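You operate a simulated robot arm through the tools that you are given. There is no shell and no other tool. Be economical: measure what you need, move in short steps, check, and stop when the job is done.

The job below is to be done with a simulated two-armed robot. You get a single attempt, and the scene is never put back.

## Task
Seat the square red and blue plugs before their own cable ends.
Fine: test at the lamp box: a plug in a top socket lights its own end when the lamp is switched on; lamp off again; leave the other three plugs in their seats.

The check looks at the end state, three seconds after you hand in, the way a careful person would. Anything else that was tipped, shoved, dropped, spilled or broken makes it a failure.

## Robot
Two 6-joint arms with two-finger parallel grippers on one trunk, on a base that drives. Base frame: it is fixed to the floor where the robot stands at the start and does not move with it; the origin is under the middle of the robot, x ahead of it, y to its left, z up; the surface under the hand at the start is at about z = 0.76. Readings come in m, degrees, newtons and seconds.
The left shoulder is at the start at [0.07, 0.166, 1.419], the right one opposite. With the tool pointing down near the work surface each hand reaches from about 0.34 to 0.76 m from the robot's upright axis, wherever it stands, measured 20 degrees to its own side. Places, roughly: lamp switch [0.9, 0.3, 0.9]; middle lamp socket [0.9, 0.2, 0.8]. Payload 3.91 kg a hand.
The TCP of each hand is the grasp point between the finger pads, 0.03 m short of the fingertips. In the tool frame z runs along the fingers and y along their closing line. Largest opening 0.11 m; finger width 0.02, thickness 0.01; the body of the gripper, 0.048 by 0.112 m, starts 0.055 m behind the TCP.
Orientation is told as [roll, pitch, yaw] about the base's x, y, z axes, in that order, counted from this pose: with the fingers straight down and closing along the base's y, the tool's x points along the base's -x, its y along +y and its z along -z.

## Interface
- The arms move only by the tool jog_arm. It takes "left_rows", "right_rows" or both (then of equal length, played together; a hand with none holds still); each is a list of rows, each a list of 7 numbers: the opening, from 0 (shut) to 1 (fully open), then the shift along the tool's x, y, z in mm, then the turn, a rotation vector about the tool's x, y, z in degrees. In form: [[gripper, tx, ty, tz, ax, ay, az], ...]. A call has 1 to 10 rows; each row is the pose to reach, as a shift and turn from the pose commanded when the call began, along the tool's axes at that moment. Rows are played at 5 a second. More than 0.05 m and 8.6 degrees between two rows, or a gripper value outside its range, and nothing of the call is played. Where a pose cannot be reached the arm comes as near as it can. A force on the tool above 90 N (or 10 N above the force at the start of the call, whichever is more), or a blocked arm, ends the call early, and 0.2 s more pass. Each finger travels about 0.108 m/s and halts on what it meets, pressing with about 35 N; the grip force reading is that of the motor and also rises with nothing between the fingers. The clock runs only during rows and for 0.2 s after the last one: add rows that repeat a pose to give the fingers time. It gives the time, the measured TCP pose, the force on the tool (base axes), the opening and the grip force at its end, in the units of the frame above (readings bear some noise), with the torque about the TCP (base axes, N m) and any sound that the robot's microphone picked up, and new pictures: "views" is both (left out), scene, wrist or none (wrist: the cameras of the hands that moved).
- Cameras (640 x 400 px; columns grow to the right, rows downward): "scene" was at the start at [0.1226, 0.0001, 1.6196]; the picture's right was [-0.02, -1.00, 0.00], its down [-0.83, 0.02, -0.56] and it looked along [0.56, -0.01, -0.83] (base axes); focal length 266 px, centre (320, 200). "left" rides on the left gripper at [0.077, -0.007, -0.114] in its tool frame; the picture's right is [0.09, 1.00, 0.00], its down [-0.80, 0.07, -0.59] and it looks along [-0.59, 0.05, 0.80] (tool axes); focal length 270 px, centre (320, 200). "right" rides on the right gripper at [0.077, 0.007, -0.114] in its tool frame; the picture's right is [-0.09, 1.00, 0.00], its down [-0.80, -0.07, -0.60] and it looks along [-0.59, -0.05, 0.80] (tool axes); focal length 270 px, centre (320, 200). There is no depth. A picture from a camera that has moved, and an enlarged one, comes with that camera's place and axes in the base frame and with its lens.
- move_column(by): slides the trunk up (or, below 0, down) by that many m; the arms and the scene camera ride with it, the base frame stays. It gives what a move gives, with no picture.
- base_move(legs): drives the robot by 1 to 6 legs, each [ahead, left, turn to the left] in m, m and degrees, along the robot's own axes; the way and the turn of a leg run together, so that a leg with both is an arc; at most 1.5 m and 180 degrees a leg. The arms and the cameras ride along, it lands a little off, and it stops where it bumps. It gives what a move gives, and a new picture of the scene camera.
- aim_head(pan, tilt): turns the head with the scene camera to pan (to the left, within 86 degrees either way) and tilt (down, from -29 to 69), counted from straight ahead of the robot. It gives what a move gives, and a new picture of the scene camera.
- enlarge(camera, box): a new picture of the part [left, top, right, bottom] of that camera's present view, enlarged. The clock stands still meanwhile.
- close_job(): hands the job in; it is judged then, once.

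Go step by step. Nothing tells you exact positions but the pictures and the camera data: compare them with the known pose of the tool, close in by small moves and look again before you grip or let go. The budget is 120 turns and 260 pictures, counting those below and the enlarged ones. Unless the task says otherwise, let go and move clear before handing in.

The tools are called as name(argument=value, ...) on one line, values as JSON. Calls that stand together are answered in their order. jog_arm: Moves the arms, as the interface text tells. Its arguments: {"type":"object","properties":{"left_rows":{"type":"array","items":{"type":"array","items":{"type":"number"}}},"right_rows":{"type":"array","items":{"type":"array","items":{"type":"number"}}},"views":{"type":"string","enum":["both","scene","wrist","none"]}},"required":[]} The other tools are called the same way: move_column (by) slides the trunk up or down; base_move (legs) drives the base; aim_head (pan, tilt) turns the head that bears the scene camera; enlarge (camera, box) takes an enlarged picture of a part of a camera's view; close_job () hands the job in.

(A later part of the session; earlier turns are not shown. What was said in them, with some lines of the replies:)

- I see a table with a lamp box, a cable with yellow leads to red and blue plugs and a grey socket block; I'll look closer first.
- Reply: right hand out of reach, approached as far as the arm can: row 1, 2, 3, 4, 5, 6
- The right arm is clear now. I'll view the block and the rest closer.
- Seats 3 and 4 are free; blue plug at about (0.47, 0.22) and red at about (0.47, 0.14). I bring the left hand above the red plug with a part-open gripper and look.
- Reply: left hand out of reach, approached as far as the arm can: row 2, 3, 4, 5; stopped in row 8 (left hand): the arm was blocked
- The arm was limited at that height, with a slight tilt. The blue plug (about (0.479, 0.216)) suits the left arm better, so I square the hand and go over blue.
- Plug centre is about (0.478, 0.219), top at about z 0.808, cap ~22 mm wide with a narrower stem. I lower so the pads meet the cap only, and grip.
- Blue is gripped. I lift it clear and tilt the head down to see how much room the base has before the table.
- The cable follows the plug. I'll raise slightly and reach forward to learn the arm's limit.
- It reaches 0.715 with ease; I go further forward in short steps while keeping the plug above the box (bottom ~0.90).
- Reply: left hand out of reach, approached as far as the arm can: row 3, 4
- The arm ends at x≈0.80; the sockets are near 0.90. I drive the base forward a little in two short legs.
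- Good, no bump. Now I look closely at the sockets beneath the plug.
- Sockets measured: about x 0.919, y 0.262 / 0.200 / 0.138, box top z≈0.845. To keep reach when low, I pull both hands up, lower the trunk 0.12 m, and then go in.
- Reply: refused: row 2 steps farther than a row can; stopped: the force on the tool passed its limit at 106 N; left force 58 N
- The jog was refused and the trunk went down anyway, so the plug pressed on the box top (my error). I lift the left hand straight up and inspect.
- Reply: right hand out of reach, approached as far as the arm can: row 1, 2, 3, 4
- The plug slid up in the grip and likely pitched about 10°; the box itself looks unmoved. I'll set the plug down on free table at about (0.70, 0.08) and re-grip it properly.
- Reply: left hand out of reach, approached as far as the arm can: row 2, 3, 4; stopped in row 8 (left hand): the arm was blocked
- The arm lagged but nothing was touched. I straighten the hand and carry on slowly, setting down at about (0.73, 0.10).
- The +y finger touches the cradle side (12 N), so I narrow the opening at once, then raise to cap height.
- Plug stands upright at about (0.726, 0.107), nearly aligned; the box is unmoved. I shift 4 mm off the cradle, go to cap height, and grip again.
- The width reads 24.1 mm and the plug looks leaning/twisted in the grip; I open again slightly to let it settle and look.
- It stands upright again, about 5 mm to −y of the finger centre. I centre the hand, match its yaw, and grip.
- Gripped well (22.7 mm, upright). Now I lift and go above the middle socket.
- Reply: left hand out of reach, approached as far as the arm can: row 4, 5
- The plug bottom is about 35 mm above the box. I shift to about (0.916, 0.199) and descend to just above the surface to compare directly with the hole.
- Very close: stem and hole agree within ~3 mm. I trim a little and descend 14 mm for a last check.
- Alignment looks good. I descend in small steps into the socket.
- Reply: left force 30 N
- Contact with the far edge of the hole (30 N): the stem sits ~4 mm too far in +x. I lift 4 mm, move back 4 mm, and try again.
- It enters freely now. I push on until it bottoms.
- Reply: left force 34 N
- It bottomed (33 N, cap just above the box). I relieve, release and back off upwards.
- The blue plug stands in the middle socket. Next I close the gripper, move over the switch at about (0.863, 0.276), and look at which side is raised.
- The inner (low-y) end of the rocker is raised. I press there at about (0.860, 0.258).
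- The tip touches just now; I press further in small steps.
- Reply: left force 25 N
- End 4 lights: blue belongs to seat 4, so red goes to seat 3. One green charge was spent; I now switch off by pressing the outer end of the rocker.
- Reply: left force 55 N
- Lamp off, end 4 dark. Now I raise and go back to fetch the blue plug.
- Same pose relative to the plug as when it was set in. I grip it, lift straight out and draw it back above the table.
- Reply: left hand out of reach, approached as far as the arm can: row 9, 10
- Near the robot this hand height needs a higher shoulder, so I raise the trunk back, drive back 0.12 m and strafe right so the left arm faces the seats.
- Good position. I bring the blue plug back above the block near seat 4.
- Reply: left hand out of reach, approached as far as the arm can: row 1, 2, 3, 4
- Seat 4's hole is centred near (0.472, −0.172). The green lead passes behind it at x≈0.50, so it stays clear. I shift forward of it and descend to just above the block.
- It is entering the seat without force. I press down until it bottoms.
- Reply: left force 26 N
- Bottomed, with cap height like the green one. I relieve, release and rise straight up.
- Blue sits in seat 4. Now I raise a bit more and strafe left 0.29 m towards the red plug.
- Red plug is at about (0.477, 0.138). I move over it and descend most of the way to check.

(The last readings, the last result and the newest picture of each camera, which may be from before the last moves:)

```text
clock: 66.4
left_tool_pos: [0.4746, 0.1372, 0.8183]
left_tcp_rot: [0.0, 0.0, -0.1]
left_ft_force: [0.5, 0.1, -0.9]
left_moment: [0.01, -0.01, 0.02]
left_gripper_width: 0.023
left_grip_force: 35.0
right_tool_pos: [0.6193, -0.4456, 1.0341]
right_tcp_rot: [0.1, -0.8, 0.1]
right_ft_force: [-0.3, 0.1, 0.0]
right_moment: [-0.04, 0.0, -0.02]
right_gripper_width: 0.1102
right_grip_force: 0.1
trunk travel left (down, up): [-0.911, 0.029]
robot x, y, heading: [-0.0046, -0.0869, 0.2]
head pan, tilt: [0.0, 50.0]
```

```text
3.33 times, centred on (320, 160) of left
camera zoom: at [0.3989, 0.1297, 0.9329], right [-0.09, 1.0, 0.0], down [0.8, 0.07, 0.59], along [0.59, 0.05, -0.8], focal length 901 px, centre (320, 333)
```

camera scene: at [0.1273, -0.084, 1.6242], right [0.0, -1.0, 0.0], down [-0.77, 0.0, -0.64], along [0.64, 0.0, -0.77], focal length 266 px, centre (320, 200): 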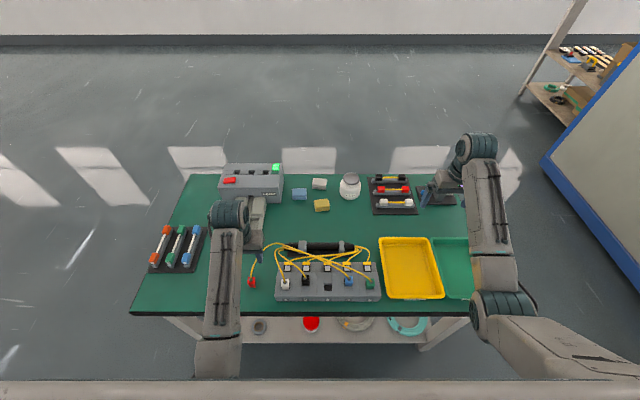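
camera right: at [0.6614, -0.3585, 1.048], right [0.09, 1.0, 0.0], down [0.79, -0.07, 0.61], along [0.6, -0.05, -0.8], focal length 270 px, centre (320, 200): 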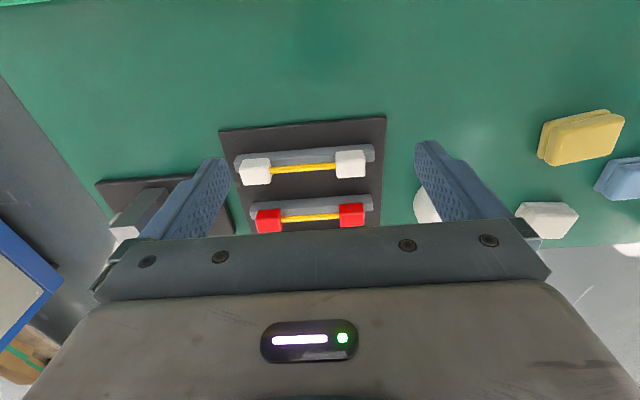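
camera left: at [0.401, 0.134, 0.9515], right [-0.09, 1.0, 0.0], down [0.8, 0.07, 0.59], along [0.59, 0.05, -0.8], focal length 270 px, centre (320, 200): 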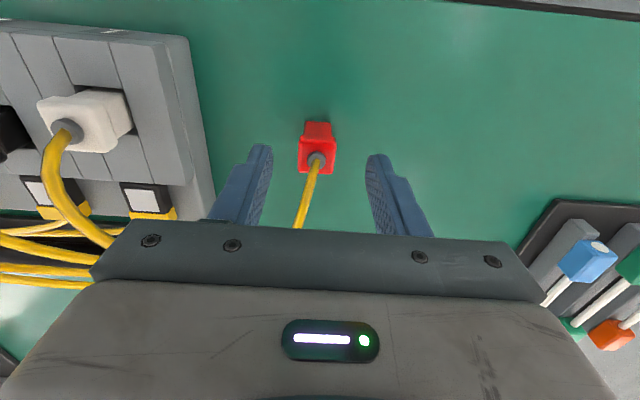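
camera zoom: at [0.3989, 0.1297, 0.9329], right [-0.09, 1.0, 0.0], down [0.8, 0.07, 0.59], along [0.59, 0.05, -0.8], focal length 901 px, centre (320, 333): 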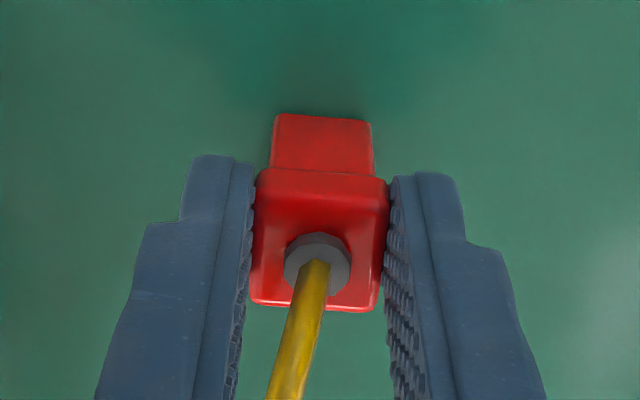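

Red is gripped upright. I lift it to z≈0.97 and strafe right 0.25 m to seat 3.

jog_arm(left_rows=[[0.1, 0, 0, -30, 0, 0, 0], [0.1, 0, 0, -70, 0, 0, 0], [0.1, -10, 0, -105, 0, 0, 0], [0.1, -25, 0, -140, 0, 0, 0], [0.1, -30, 0, -152, 0, 0, 0], [0.1, -30, 0, -152, 0, 0, 0]], views="wrist")

base_move(legs=[[0, -0.13, 0], [0, -0.12, 0]])

enlarge(camera="left", box=[160, 0, 480, 220])

```text
clock: 67.8
left_tool_pos: [0.5062, 0.136, 0.9669]
left_tcp_rot: [-0.1, -0.2, 0.0]
left_ft_force: [0.2, 0.1, -0.4]
left_moment: [-0.01, -0.02, 0.0]
left_gripper_width: 0.0229
left_grip_force: 35.4
right_tool_pos: [0.6189, -0.4459, 1.0345]
right_tcp_rot: [0.0, -0.9, 0.1]
right_ft_force: [0.2, -0.1, -0.4]
right_moment: [0.0, -0.02, -0.02]
right_gripper_width: 0.1099
right_grip_force: 0.0
trunk travel left (down, up): [-0.911, 0.029]
robot x, y, heading: [-0.0002, -0.086, 0.2]
head pan, tilt: [0.0, 50.0]
camera left: at [0.4301, 0.1277, 1.0804], right [-0.09, 1.0, 0.0], down [0.8, 0.07, 0.6], along [0.6, 0.05, -0.8], focal length 270 px, centre (320, 200)
```

left: 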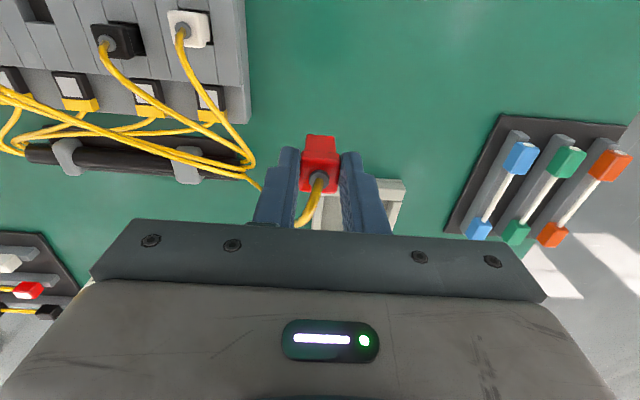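

```text
clock: 70.0
left_tool_pos: [0.5069, -0.1217, 0.9652]
left_tcp_rot: [-0.1, -0.2, -0.1]
left_ft_force: [0.6, -0.3, -0.1]
left_moment: [0.0, 0.0, 0.01]
left_gripper_width: 0.0226
left_grip_force: 34.9
right_tool_pos: [0.6207, -0.7033, 1.0357]
right_tcp_rot: [0.1, -1.0, 0.3]
right_ft_force: [0.4, 0.2, -0.5]
right_moment: [-0.01, 0.01, -0.02]
right_gripper_width: 0.1101
right_grip_force: 0.0
trunk travel left (down, up): [-0.911, 0.029]
robot x, y, heading: [-0.0011, -0.3383, -0.1]
head pan, tilt: [0.0, 50.0]
camera scene: at [0.1278, -0.3385, 1.6242], right [0.0, -1.0, 0.0], down [-0.77, 0.0, -0.64], along [0.64, 0.0, -0.77], focal length 266 px, centre (320, 200)
```

scene: 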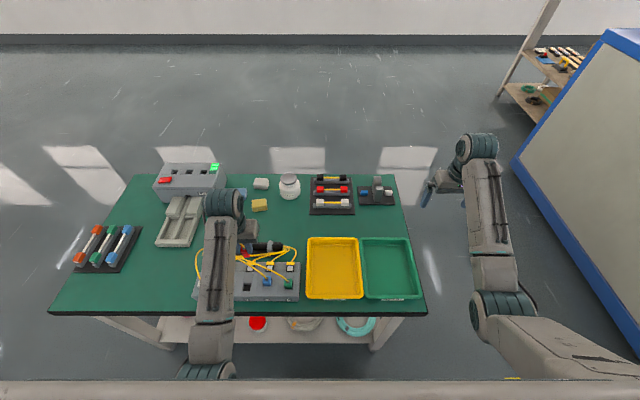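

```text
1.82 times, centred on (320, 110) of left
camera zoom: at [0.4307, -0.1292, 1.0799], right [-0.09, 1.0, 0.0], down [0.8, 0.07, 0.6], along [0.59, 0.05, -0.8], focal length 491 px, centre (320, 364)
```

zoom: 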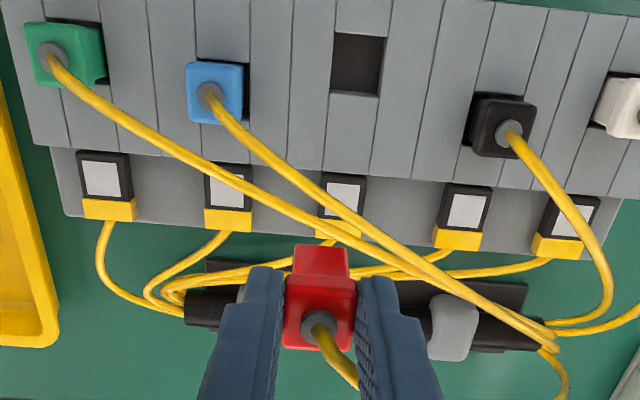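

Seat 3's hole is at about (0.454, −0.109). I move over it above the leads, then descend to about 35 mm above the block.

jog_arm(left_rows=[[0.1, 20, 4, 0, 0, 0, 0], [0.1, 40, 9, 5, 0, 0, 0], [0.1, 58, 10.5, 15, 0, 0, 0], [0.1, 58, 10.5, 45, 0, 0, 0], [0.1, 58, 10.5, 78, 0, 0, 0], [0.1, 58, 10.5, 78, 0, 0, 0]], views="wrist")

enlarge(camera="left", box=[220, 70, 420, 195])

enlarge(camera="scene", box=[190, 230, 310, 310])

```text
clock: 71.4
left_tool_pos: [0.4486, -0.1138, 0.8867]
left_tcp_rot: [0.0, -0.2, 0.0]
left_ft_force: [0.0, -1.2, 0.2]
left_moment: [0.01, -0.01, -0.04]
left_gripper_width: 0.0226
left_grip_force: 35.0
left hand out of reach, approached as far as the arm can: row 1
right_tool_pos: [0.6195, -0.7049, 1.0348]
right_tcp_rot: [0.2, -0.9, 0.2]
right_ft_force: [-0.4, -0.6, -0.4]
right_moment: [0.01, -0.01, 0.0]
right_gripper_width: 0.1098
right_grip_force: 0.0
trunk travel left (down, up): [-0.911, 0.029]
robot x, y, heading: [-0.0012, -0.3413, 0.2]
head pan, tilt: [0.0, 50.0]
camera left: at [0.3736, -0.1206, 1.0009], right [-0.09, 1.0, 0.0], down [0.8, 0.07, 0.6], along [0.6, 0.05, -0.8], focal length 270 px, centre (320, 200)
```

left: 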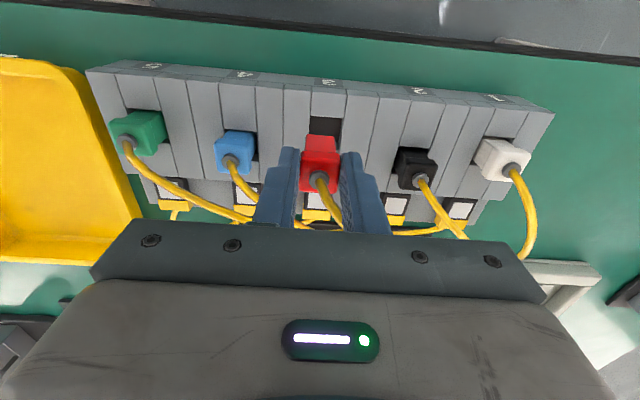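

```text
3.20 times, centred on (320, 132) of left
camera zoom: at [0.3736, -0.1206, 1.0009], right [-0.09, 1.0, 0.0], down [0.8, 0.07, 0.6], along [0.6, 0.05, -0.8], focal length 865 px, centre (320, 416)
```

zoom: 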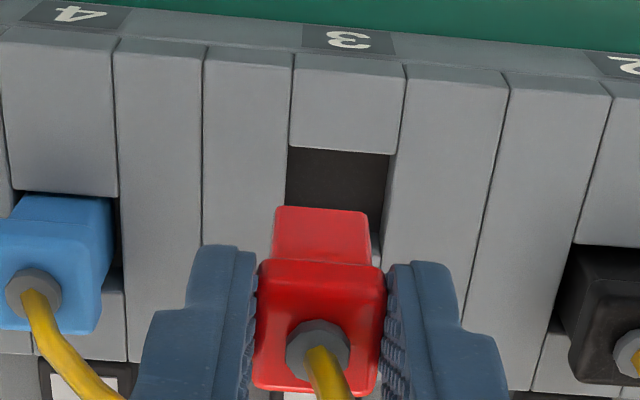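

```text
5.00 times, centred on (250, 270) of scene
camera zoom: at [0.1276, -0.3409, 1.6243], right [0.0, -1.0, 0.0], down [-0.77, 0.0, -0.64], along [0.64, 0.0, -0.77], focal length 1330 px, centre (670, -150)
```

zoom: 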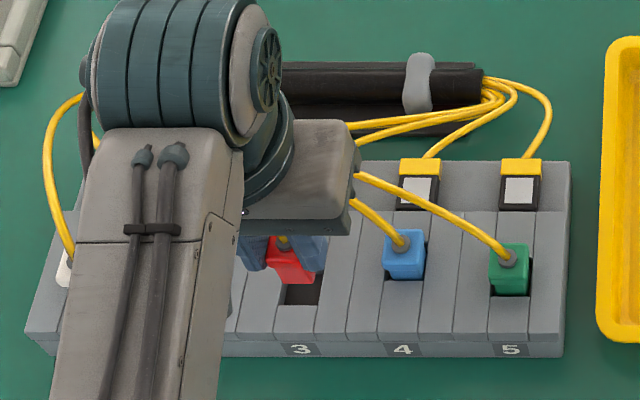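

jog_arm(left_rows=[[0.1, -1.5, 3.5, 6, 0, 0, 0], [0.1, -1.5, 3.5, 13, 0, 0, 0], [0.1, -1.5, 3.5, 20, 0, 0, 0], [0.1, -1.5, 3.5, 20, 0, 0, 0]], views="none")

enlarge(camera="left", box=[220, 70, 420, 195])

enlarge(camera="scene", box=[220, 260, 280, 300])

```text
clock: 72.4
left_tool_pos: [0.4499, -0.1088, 0.8666]
left_tcp_rot: [0.0, -0.2, 0.0]
left_ft_force: [-0.2, 0.8, -0.4]
left_moment: [0.01, 0.01, -0.01]
left_gripper_width: 0.0226
left_grip_force: 35.3
right_tool_pos: [0.6203, -0.703, 1.0348]
right_tcp_rot: [0.1, -0.9, 0.1]
right_ft_force: [-0.3, -0.3, 0.6]
right_moment: [-0.02, -0.01, -0.03]
right_gripper_width: 0.1096
right_grip_force: 0.1
trunk travel left (down, up): [-0.911, 0.029]
robot x, y, heading: [0.0034, -0.3432, 0.5]
head pan, tilt: [0.0, 50.0]
```

```text
3.20 times, centred on (320, 132) of left
camera zoom: at [0.3748, -0.1156, 0.9808], right [-0.09, 1.0, 0.0], down [0.8, 0.07, 0.6], along [0.59, 0.05, -0.8], focal length 865 px, centre (320, 416)
```

zoom: 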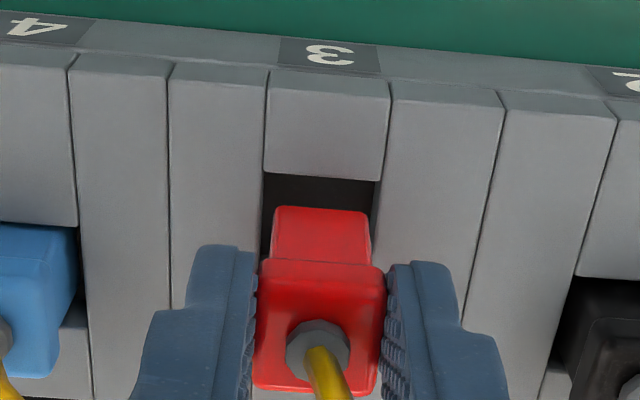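

```text
10.00 times, centred on (250, 280) of scene
camera zoom: at [0.1279, -0.3398, 1.6242], right [0.0, -1.0, 0.0], down [-0.77, 0.0, -0.64], along [0.64, 0.0, -0.77], focal length 2659 px, centre (1020, -600)
```

zoom: 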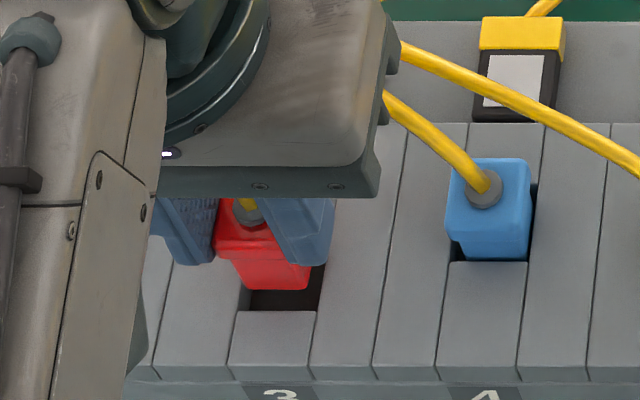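

jog_arm(left_rows=[[0.1, -1.3, 0, 5, 0, 0, 0], [0.1, -1.3, 0, 10, 0, 0, 0], [0.1, -1.3, 0, 14, 0, 0, 0], [0.1, -1.3, 0, 18, 0, 0, 0], [0.1, -1.3, 0, 18, 0, 0, 0]], views="none")

enlarge(camera="left", box=[220, 70, 420, 195])

enlarge(camera="scene", box=[220, 260, 280, 300])

```text
clock: 73.6
left_tool_pos: [0.4496, -0.11, 0.8532]
left_tcp_rot: [-0.1, -0.3, 0.0]
left_ft_force: [-2.3, 2.5, 29.5]
left_moment: [0.05, -0.36, 0.05]
left_gripper_width: 0.0225
left_grip_force: 35.2
right_tool_pos: [0.6186, -0.7049, 1.037]
right_tcp_rot: [0.3, -1.0, 0.2]
right_ft_force: [-0.6, -0.1, -0.2]
right_moment: [0.04, 0.01, -0.01]
right_gripper_width: 0.11
right_grip_force: 0.0
trunk travel left (down, up): [-0.911, 0.029]
robot x, y, heading: [-0.0024, -0.3429, -0.0]
head pan, tilt: [0.0, 50.0]
```

```text
3.20 times, centred on (320, 132) of left
camera zoom: at [0.373, -0.1167, 0.9659], right [-0.09, 1.0, 0.0], down [0.8, 0.07, 0.6], along [0.6, 0.05, -0.8], focal length 865 px, centre (320, 416)
```

zoom: 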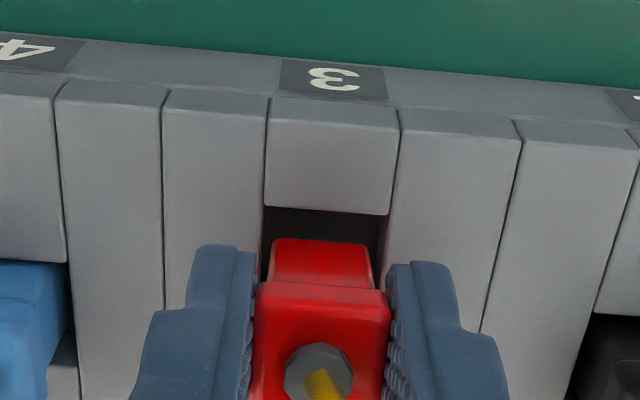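

```text
10.00 times, centred on (250, 280) of scene
camera zoom: at [0.1228, -0.3418, 1.6247], right [0.0, -1.0, 0.0], down [-0.76, 0.0, -0.65], along [0.65, 0.0, -0.76], focal length 2659 px, centre (1020, -600)
```

zoom: 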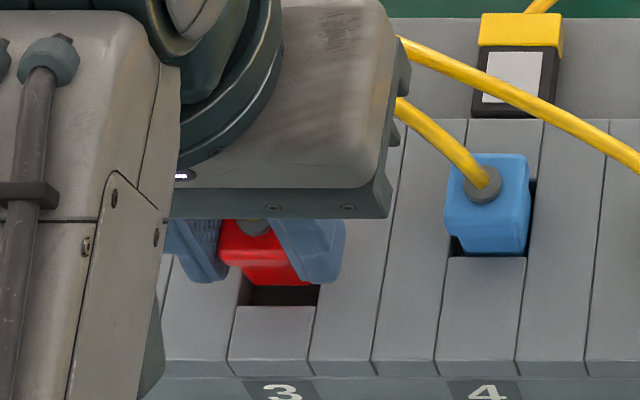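

It met the far rim (stem ~4 mm too far in +x), as at the lamp box. I lift 6 mm, move back 4.5 mm, and lower again.

jog_arm(left_rows=[[0.1, 0, 0, -10, 0, 0, 0], [0.1, 4.5, 0.5, -10, 0, 0, 0], [0.1, 4.5, 0.5, -6, 0, 0, 0], [0.1, 4.5, 0.5, -2, 0, 0, 0], [0.1, 4.5, 0.5, -2, 0, 0, 0]], views="none")

enlarge(camera="left", box=[220, 70, 420, 195])

enlarge(camera="scene", box=[220, 260, 280, 300])

```text
clock: 74.8
left_tool_pos: [0.4462, -0.1093, 0.8524]
left_tcp_rot: [0.0, -0.1, -0.1]
left_ft_force: [0.0, 0.4, -0.9]
left_moment: [0.0, 0.04, 0.0]
left_gripper_width: 0.0222
left_grip_force: 35.0
right_tool_pos: [0.6196, -0.7041, 1.0356]
right_tcp_rot: [0.2, -0.9, 0.2]
right_ft_force: [-0.4, -0.5, 0.8]
right_moment: [0.0, -0.04, 0.0]
right_gripper_width: 0.1098
right_grip_force: 0.0
trunk travel left (down, up): [-0.911, 0.029]
robot x, y, heading: [-0.0022, -0.3433, 0.2]
head pan, tilt: [0.0, 50.0]
```

```text
3.20 times, centred on (320, 132) of left
camera zoom: at [0.3703, -0.1156, 0.9665], right [-0.09, 1.0, 0.0], down [0.8, 0.07, 0.6], along [0.6, 0.05, -0.8], focal length 865 px, centre (320, 416)
```

zoom: 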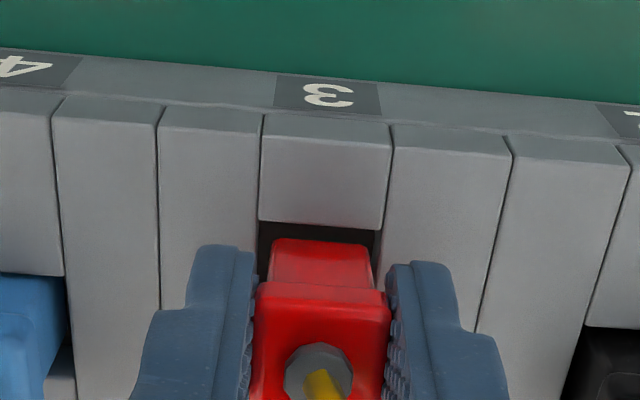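

```text
10.00 times, centred on (250, 280) of scene
camera zoom: at [0.127, -0.3403, 1.6243], right [0.0, -1.0, 0.0], down [-0.77, 0.0, -0.64], along [0.64, 0.0, -0.77], focal length 2659 px, centre (1020, -600)
```

zoom: 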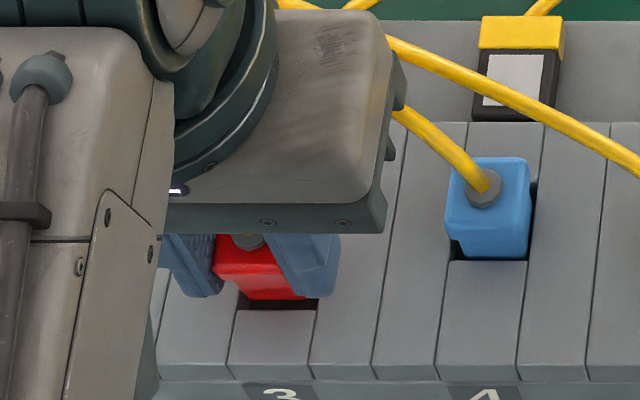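

jog_arm(left_rows=[[0.1, 0, -0.8, 3, 0, 0, 0], [0.1, 0, -0.8, 7, 0, 0, 0], [0.1, 0, -0.8, 11, 0, 0, 0], [0.1, 0, -0.8, 11, 0, 0, 0]], views="none")

enlarge(camera="left", box=[220, 70, 420, 195])

enlarge(camera="scene", box=[220, 260, 280, 300])

```text
clock: 75.8
left_tool_pos: [0.4468, -0.1089, 0.8413]
left_tcp_rot: [0.0, -0.2, -0.1]
left_ft_force: [1.4, 0.2, -0.5]
left_moment: [0.02, 0.01, 0.01]
left_gripper_width: 0.0226
left_grip_force: 35.1
right_tool_pos: [0.6201, -0.7038, 1.0338]
right_tcp_rot: [0.1, -0.9, 0.3]
right_ft_force: [0.6, 0.3, 0.9]
right_moment: [-0.02, -0.02, 0.01]
right_gripper_width: 0.1102
right_grip_force: 0.0
trunk travel left (down, up): [-0.911, 0.029]
robot x, y, heading: [-0.0026, -0.3431, 0.1]
head pan, tilt: [0.0, 50.0]
```

```text
3.20 times, centred on (320, 132) of left
camera zoom: at [0.3715, -0.1166, 0.9548], right [-0.09, 1.0, 0.0], down [0.8, 0.07, 0.6], along [0.6, 0.05, -0.8], focal length 865 px, centre (320, 416)
```

zoom: 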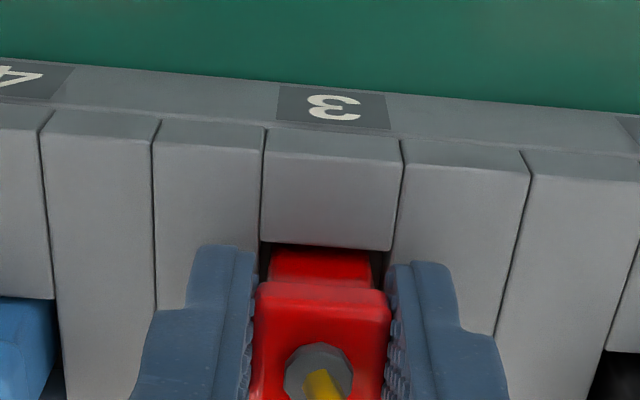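

```text
10.00 times, centred on (250, 280) of scene
camera zoom: at [0.1278, -0.3401, 1.6242], right [0.0, -1.0, 0.0], down [-0.77, 0.0, -0.64], along [0.64, 0.0, -0.77], focal length 2659 px, centre (1020, -600)
```

zoom: 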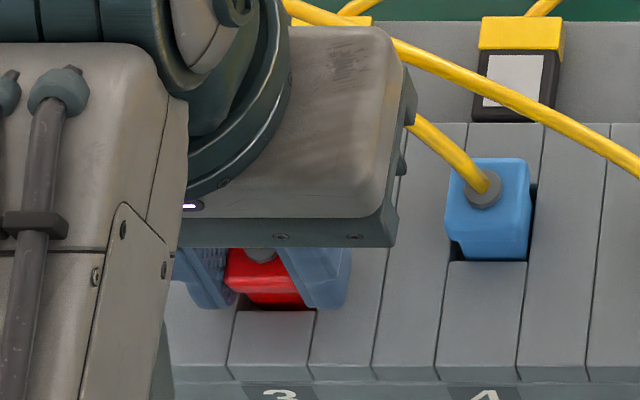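

jog_arm(left_rows=[[0.1, 0, 0, 3, 0, 0, 0], [0.1, 0, 0, 5, 0, 0, 0], [0.1, 0, 0, 7, 0, 0, 0], [0.1, 0, 0, 9, 0, 0, 0], [0.1, 0, 0, 9, 0, 0, 0]], views="none")

enlarge(camera="left", box=[220, 70, 420, 195])

enlarge(camera="scene", box=[220, 260, 280, 300])

```text
clock: 77.0
left_tool_pos: [0.4453, -0.1101, 0.8369]
left_tcp_rot: [0.2, -1.0, 0.0]
left_ft_force: [3.8, 6.6, 56.2]
left_moment: [0.17, -0.11, -0.02]
left_gripper_width: 0.0228
left_grip_force: 35.2
right_tool_pos: [0.6162, -0.7047, 1.0383]
right_tcp_rot: [0.4, -1.2, 0.1]
right_ft_force: [0.3, -0.2, -0.1]
right_moment: [0.0, 0.0, 0.0]
right_gripper_width: 0.1102
right_grip_force: 0.0
trunk travel left (down, up): [-0.911, 0.029]
robot x, y, heading: [-0.0025, -0.341, -0.0]
head pan, tilt: [0.0, 50.0]
```

```text
3.20 times, centred on (320, 132) of left
camera zoom: at [0.3693, -0.1175, 0.9506], right [-0.09, 1.0, 0.0], down [0.79, 0.07, 0.61], along [0.61, 0.06, -0.79], focal length 865 px, centre (320, 416)
```

zoom: 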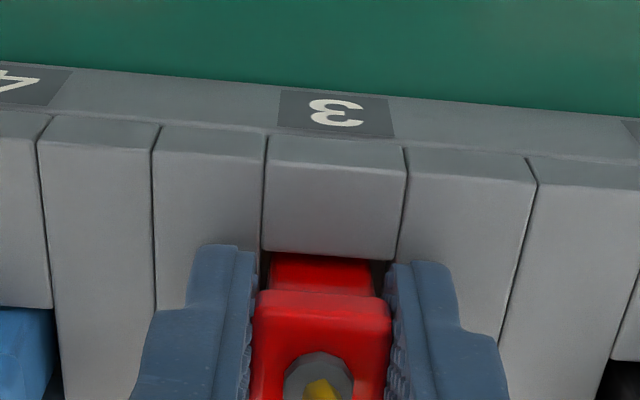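

```text
10.00 times, centred on (250, 280) of scene
camera zoom: at [0.121, -0.3429, 1.6252], right [0.0, -1.0, 0.0], down [-0.76, 0.0, -0.65], along [0.65, 0.0, -0.76], focal length 2659 px, centre (1020, -600)
```

zoom: 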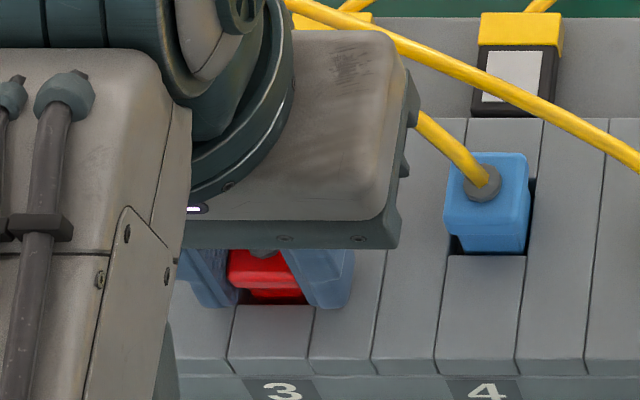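

Bottomed with 56 N. I relieve, release, rise straight up, and look.

jog_arm(left_rows=[[0.1, 0, 0, -6, 0, 0, 0], [0.33, 0, 0, -7, 0, 0, 0], [0.33, 0, 0, -8, 0, 0, 0], [0.33, 0, 0, -25, 0, 0, 0], [0.33, 0, 0, -60, 0, 0, 0], [0.33, 0, 0, -100, 0, 0, 0], [0.33, 0, 0, -110, 0, 0, 0], [0.33, 0, 0, -110, 0, 0, 0]], views="wrist")

enlarge(camera="left", box=[160, 0, 480, 220])

enlarge(camera="left", box=[180, 60, 380, 185])

```text
clock: 78.8
left_tool_pos: [0.4447, -0.1112, 0.9409]
left_tcp_rot: [0.0, -0.1, 0.0]
left_ft_force: [0.7, -0.8, 0.4]
left_moment: [-0.04, -0.01, 0.01]
left_gripper_width: 0.0364
left_grip_force: 0.1
right_tool_pos: [0.6198, -0.7044, 1.0359]
right_tcp_rot: [0.2, -0.9, 0.1]
right_ft_force: [-0.5, 0.5, -0.1]
right_moment: [0.03, 0.03, -0.02]
right_gripper_width: 0.1098
right_grip_force: 0.0
trunk travel left (down, up): [-0.911, 0.029]
robot x, y, heading: [-0.0002, -0.3411, -0.0]
head pan, tilt: [0.0, 50.0]
camera left: at [0.371, -0.118, 1.0551], right [-0.09, 1.0, 0.0], down [0.8, 0.07, 0.6], along [0.59, 0.05, -0.8], focal length 270 px, centre (320, 200)
```

left: 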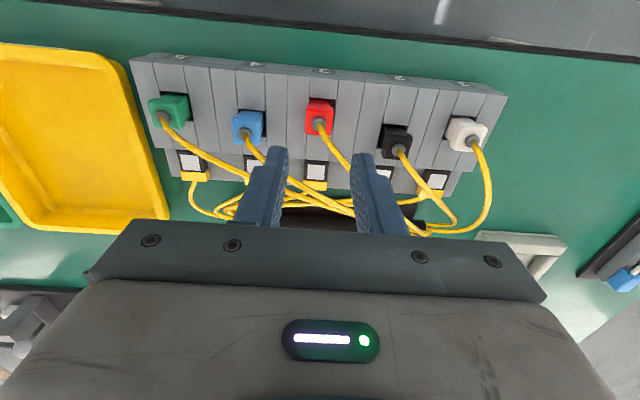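

```text
1.82 times, centred on (320, 110) of left
camera zoom: at [0.371, -0.118, 1.0551], right [-0.09, 1.0, 0.0], down [0.8, 0.07, 0.6], along [0.59, 0.05, -0.8], focal length 491 px, centre (320, 364)
```

zoom: 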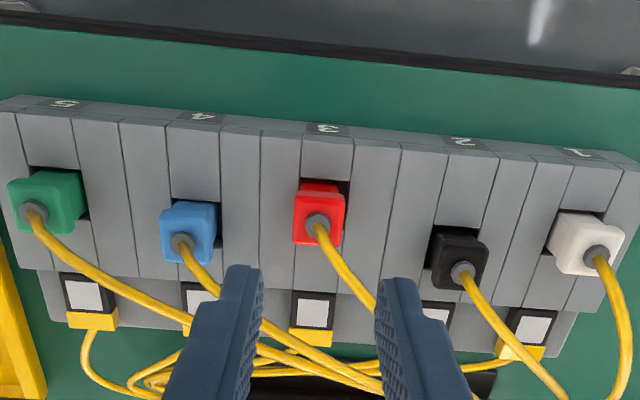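

```text
3.20 times, centred on (280, 122) of left
camera zoom: at [0.371, -0.118, 1.0551], right [-0.09, 1.0, 0.0], down [0.8, 0.07, 0.6], along [0.59, 0.05, -0.8], focal length 865 px, centre (448, 448)
```

zoom: 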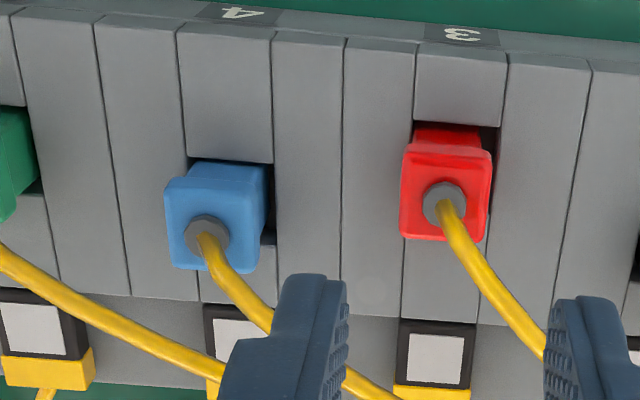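

Both plugs are seated at like height with the others. I move the hand clear and do a last check of the whole scene.

jog_arm(left_rows=[[0.33, -15, 20, -15, 0, 0, 0], [0.33, -30, 60, -25, 0, 0, 0], [0.33, -45, 105, -30, 0, 0, 0], [0.33, -50, 150, -30, 0, 0, 0], [0.33, -50, 195, -30, 0, 0, 0], [0.33, -50, 230, -30, 0, 0, 0]], views="scene")

enlarge(camera="scene", box=[180, 225, 310, 310])

enlarge(camera="scene", box=[60, 150, 310, 290])

```text
clock: 80.2
left_tool_pos: [0.4963, 0.1257, 0.9701]
left_tcp_rot: [-0.1, -0.1, 0.0]
left_ft_force: [-0.3, 0.4, -0.6]
left_moment: [-0.03, -0.02, 0.01]
left_gripper_width: 0.0364
left_grip_force: 0.0
right_tool_pos: [0.6192, -0.702, 1.0365]
right_tcp_rot: [0.0, -0.9, 0.0]
right_ft_force: [0.5, 0.0, -0.6]
right_moment: [-0.04, -0.02, 0.03]
right_gripper_width: 0.1096
right_grip_force: 0.1
trunk travel left (down, up): [-0.911, 0.029]
robot x, y, heading: [-0.0019, -0.3428, 0.4]
head pan, tilt: [0.0, 50.0]
camera scene: at [0.1274, -0.3384, 1.6243], right [0.0, -1.0, 0.0], down [-0.77, 0.0, -0.64], along [0.64, 0.0, -0.77], focal length 266 px, centre (320, 200)
```

scene: 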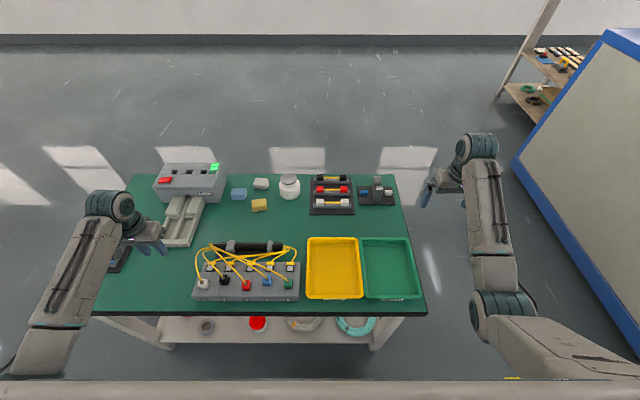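

```text
4.71 times, centred on (245, 268) of scene
camera zoom: at [0.1274, -0.3384, 1.6243], right [0.0, -1.0, 0.0], down [-0.77, 0.0, -0.64], along [0.64, 0.0, -0.77], focal length 1251 px, centre (673, -118)
```

zoom: 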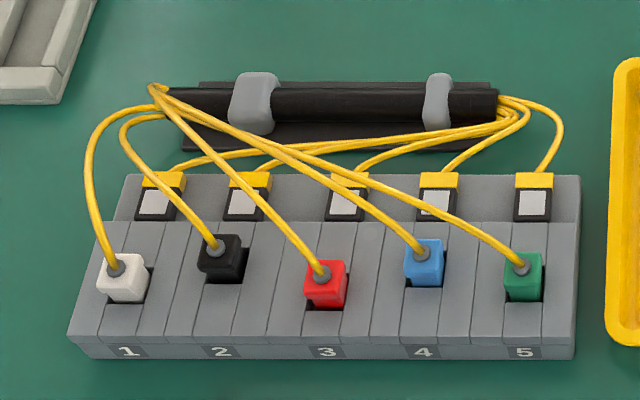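

```text
2.56 times, centred on (185, 220) of scene
camera zoom: at [0.1274, -0.3384, 1.6243], right [0.0, -1.0, 0.0], down [-0.77, 0.0, -0.64], along [0.64, 0.0, -0.77], focal length 681 px, centre (666, 149)
```

zoom: 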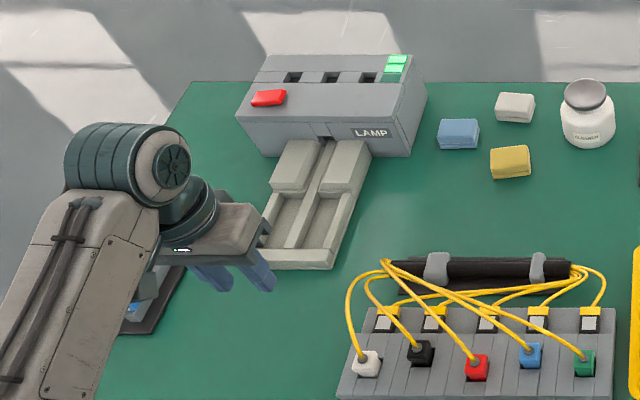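

All five plugs are seated, with red in 3 and blue in 4. The lamp is off, the hands are clear and nothing else appears moved, so I hand in.

close_job()

```text
The job is handed in.
```

The red plug is in seat 3 and the blue plug in seat 4. I tested only blue at the lamp box: it lit end 4, so red went in the one seat left, 3.

- **Lamp:** it is off again. The test used one of the three green charge lights on the box.
- **Other plugs:** white, black and green are still in their seats.
- **Contacts:** while I carried the blue plug, the trunk came down and pressed it onto the lamp box top at about 106 N. A finger also pushed the cradle in front of the box at about 13 N. In the later pictures neither looked moved or damaged.
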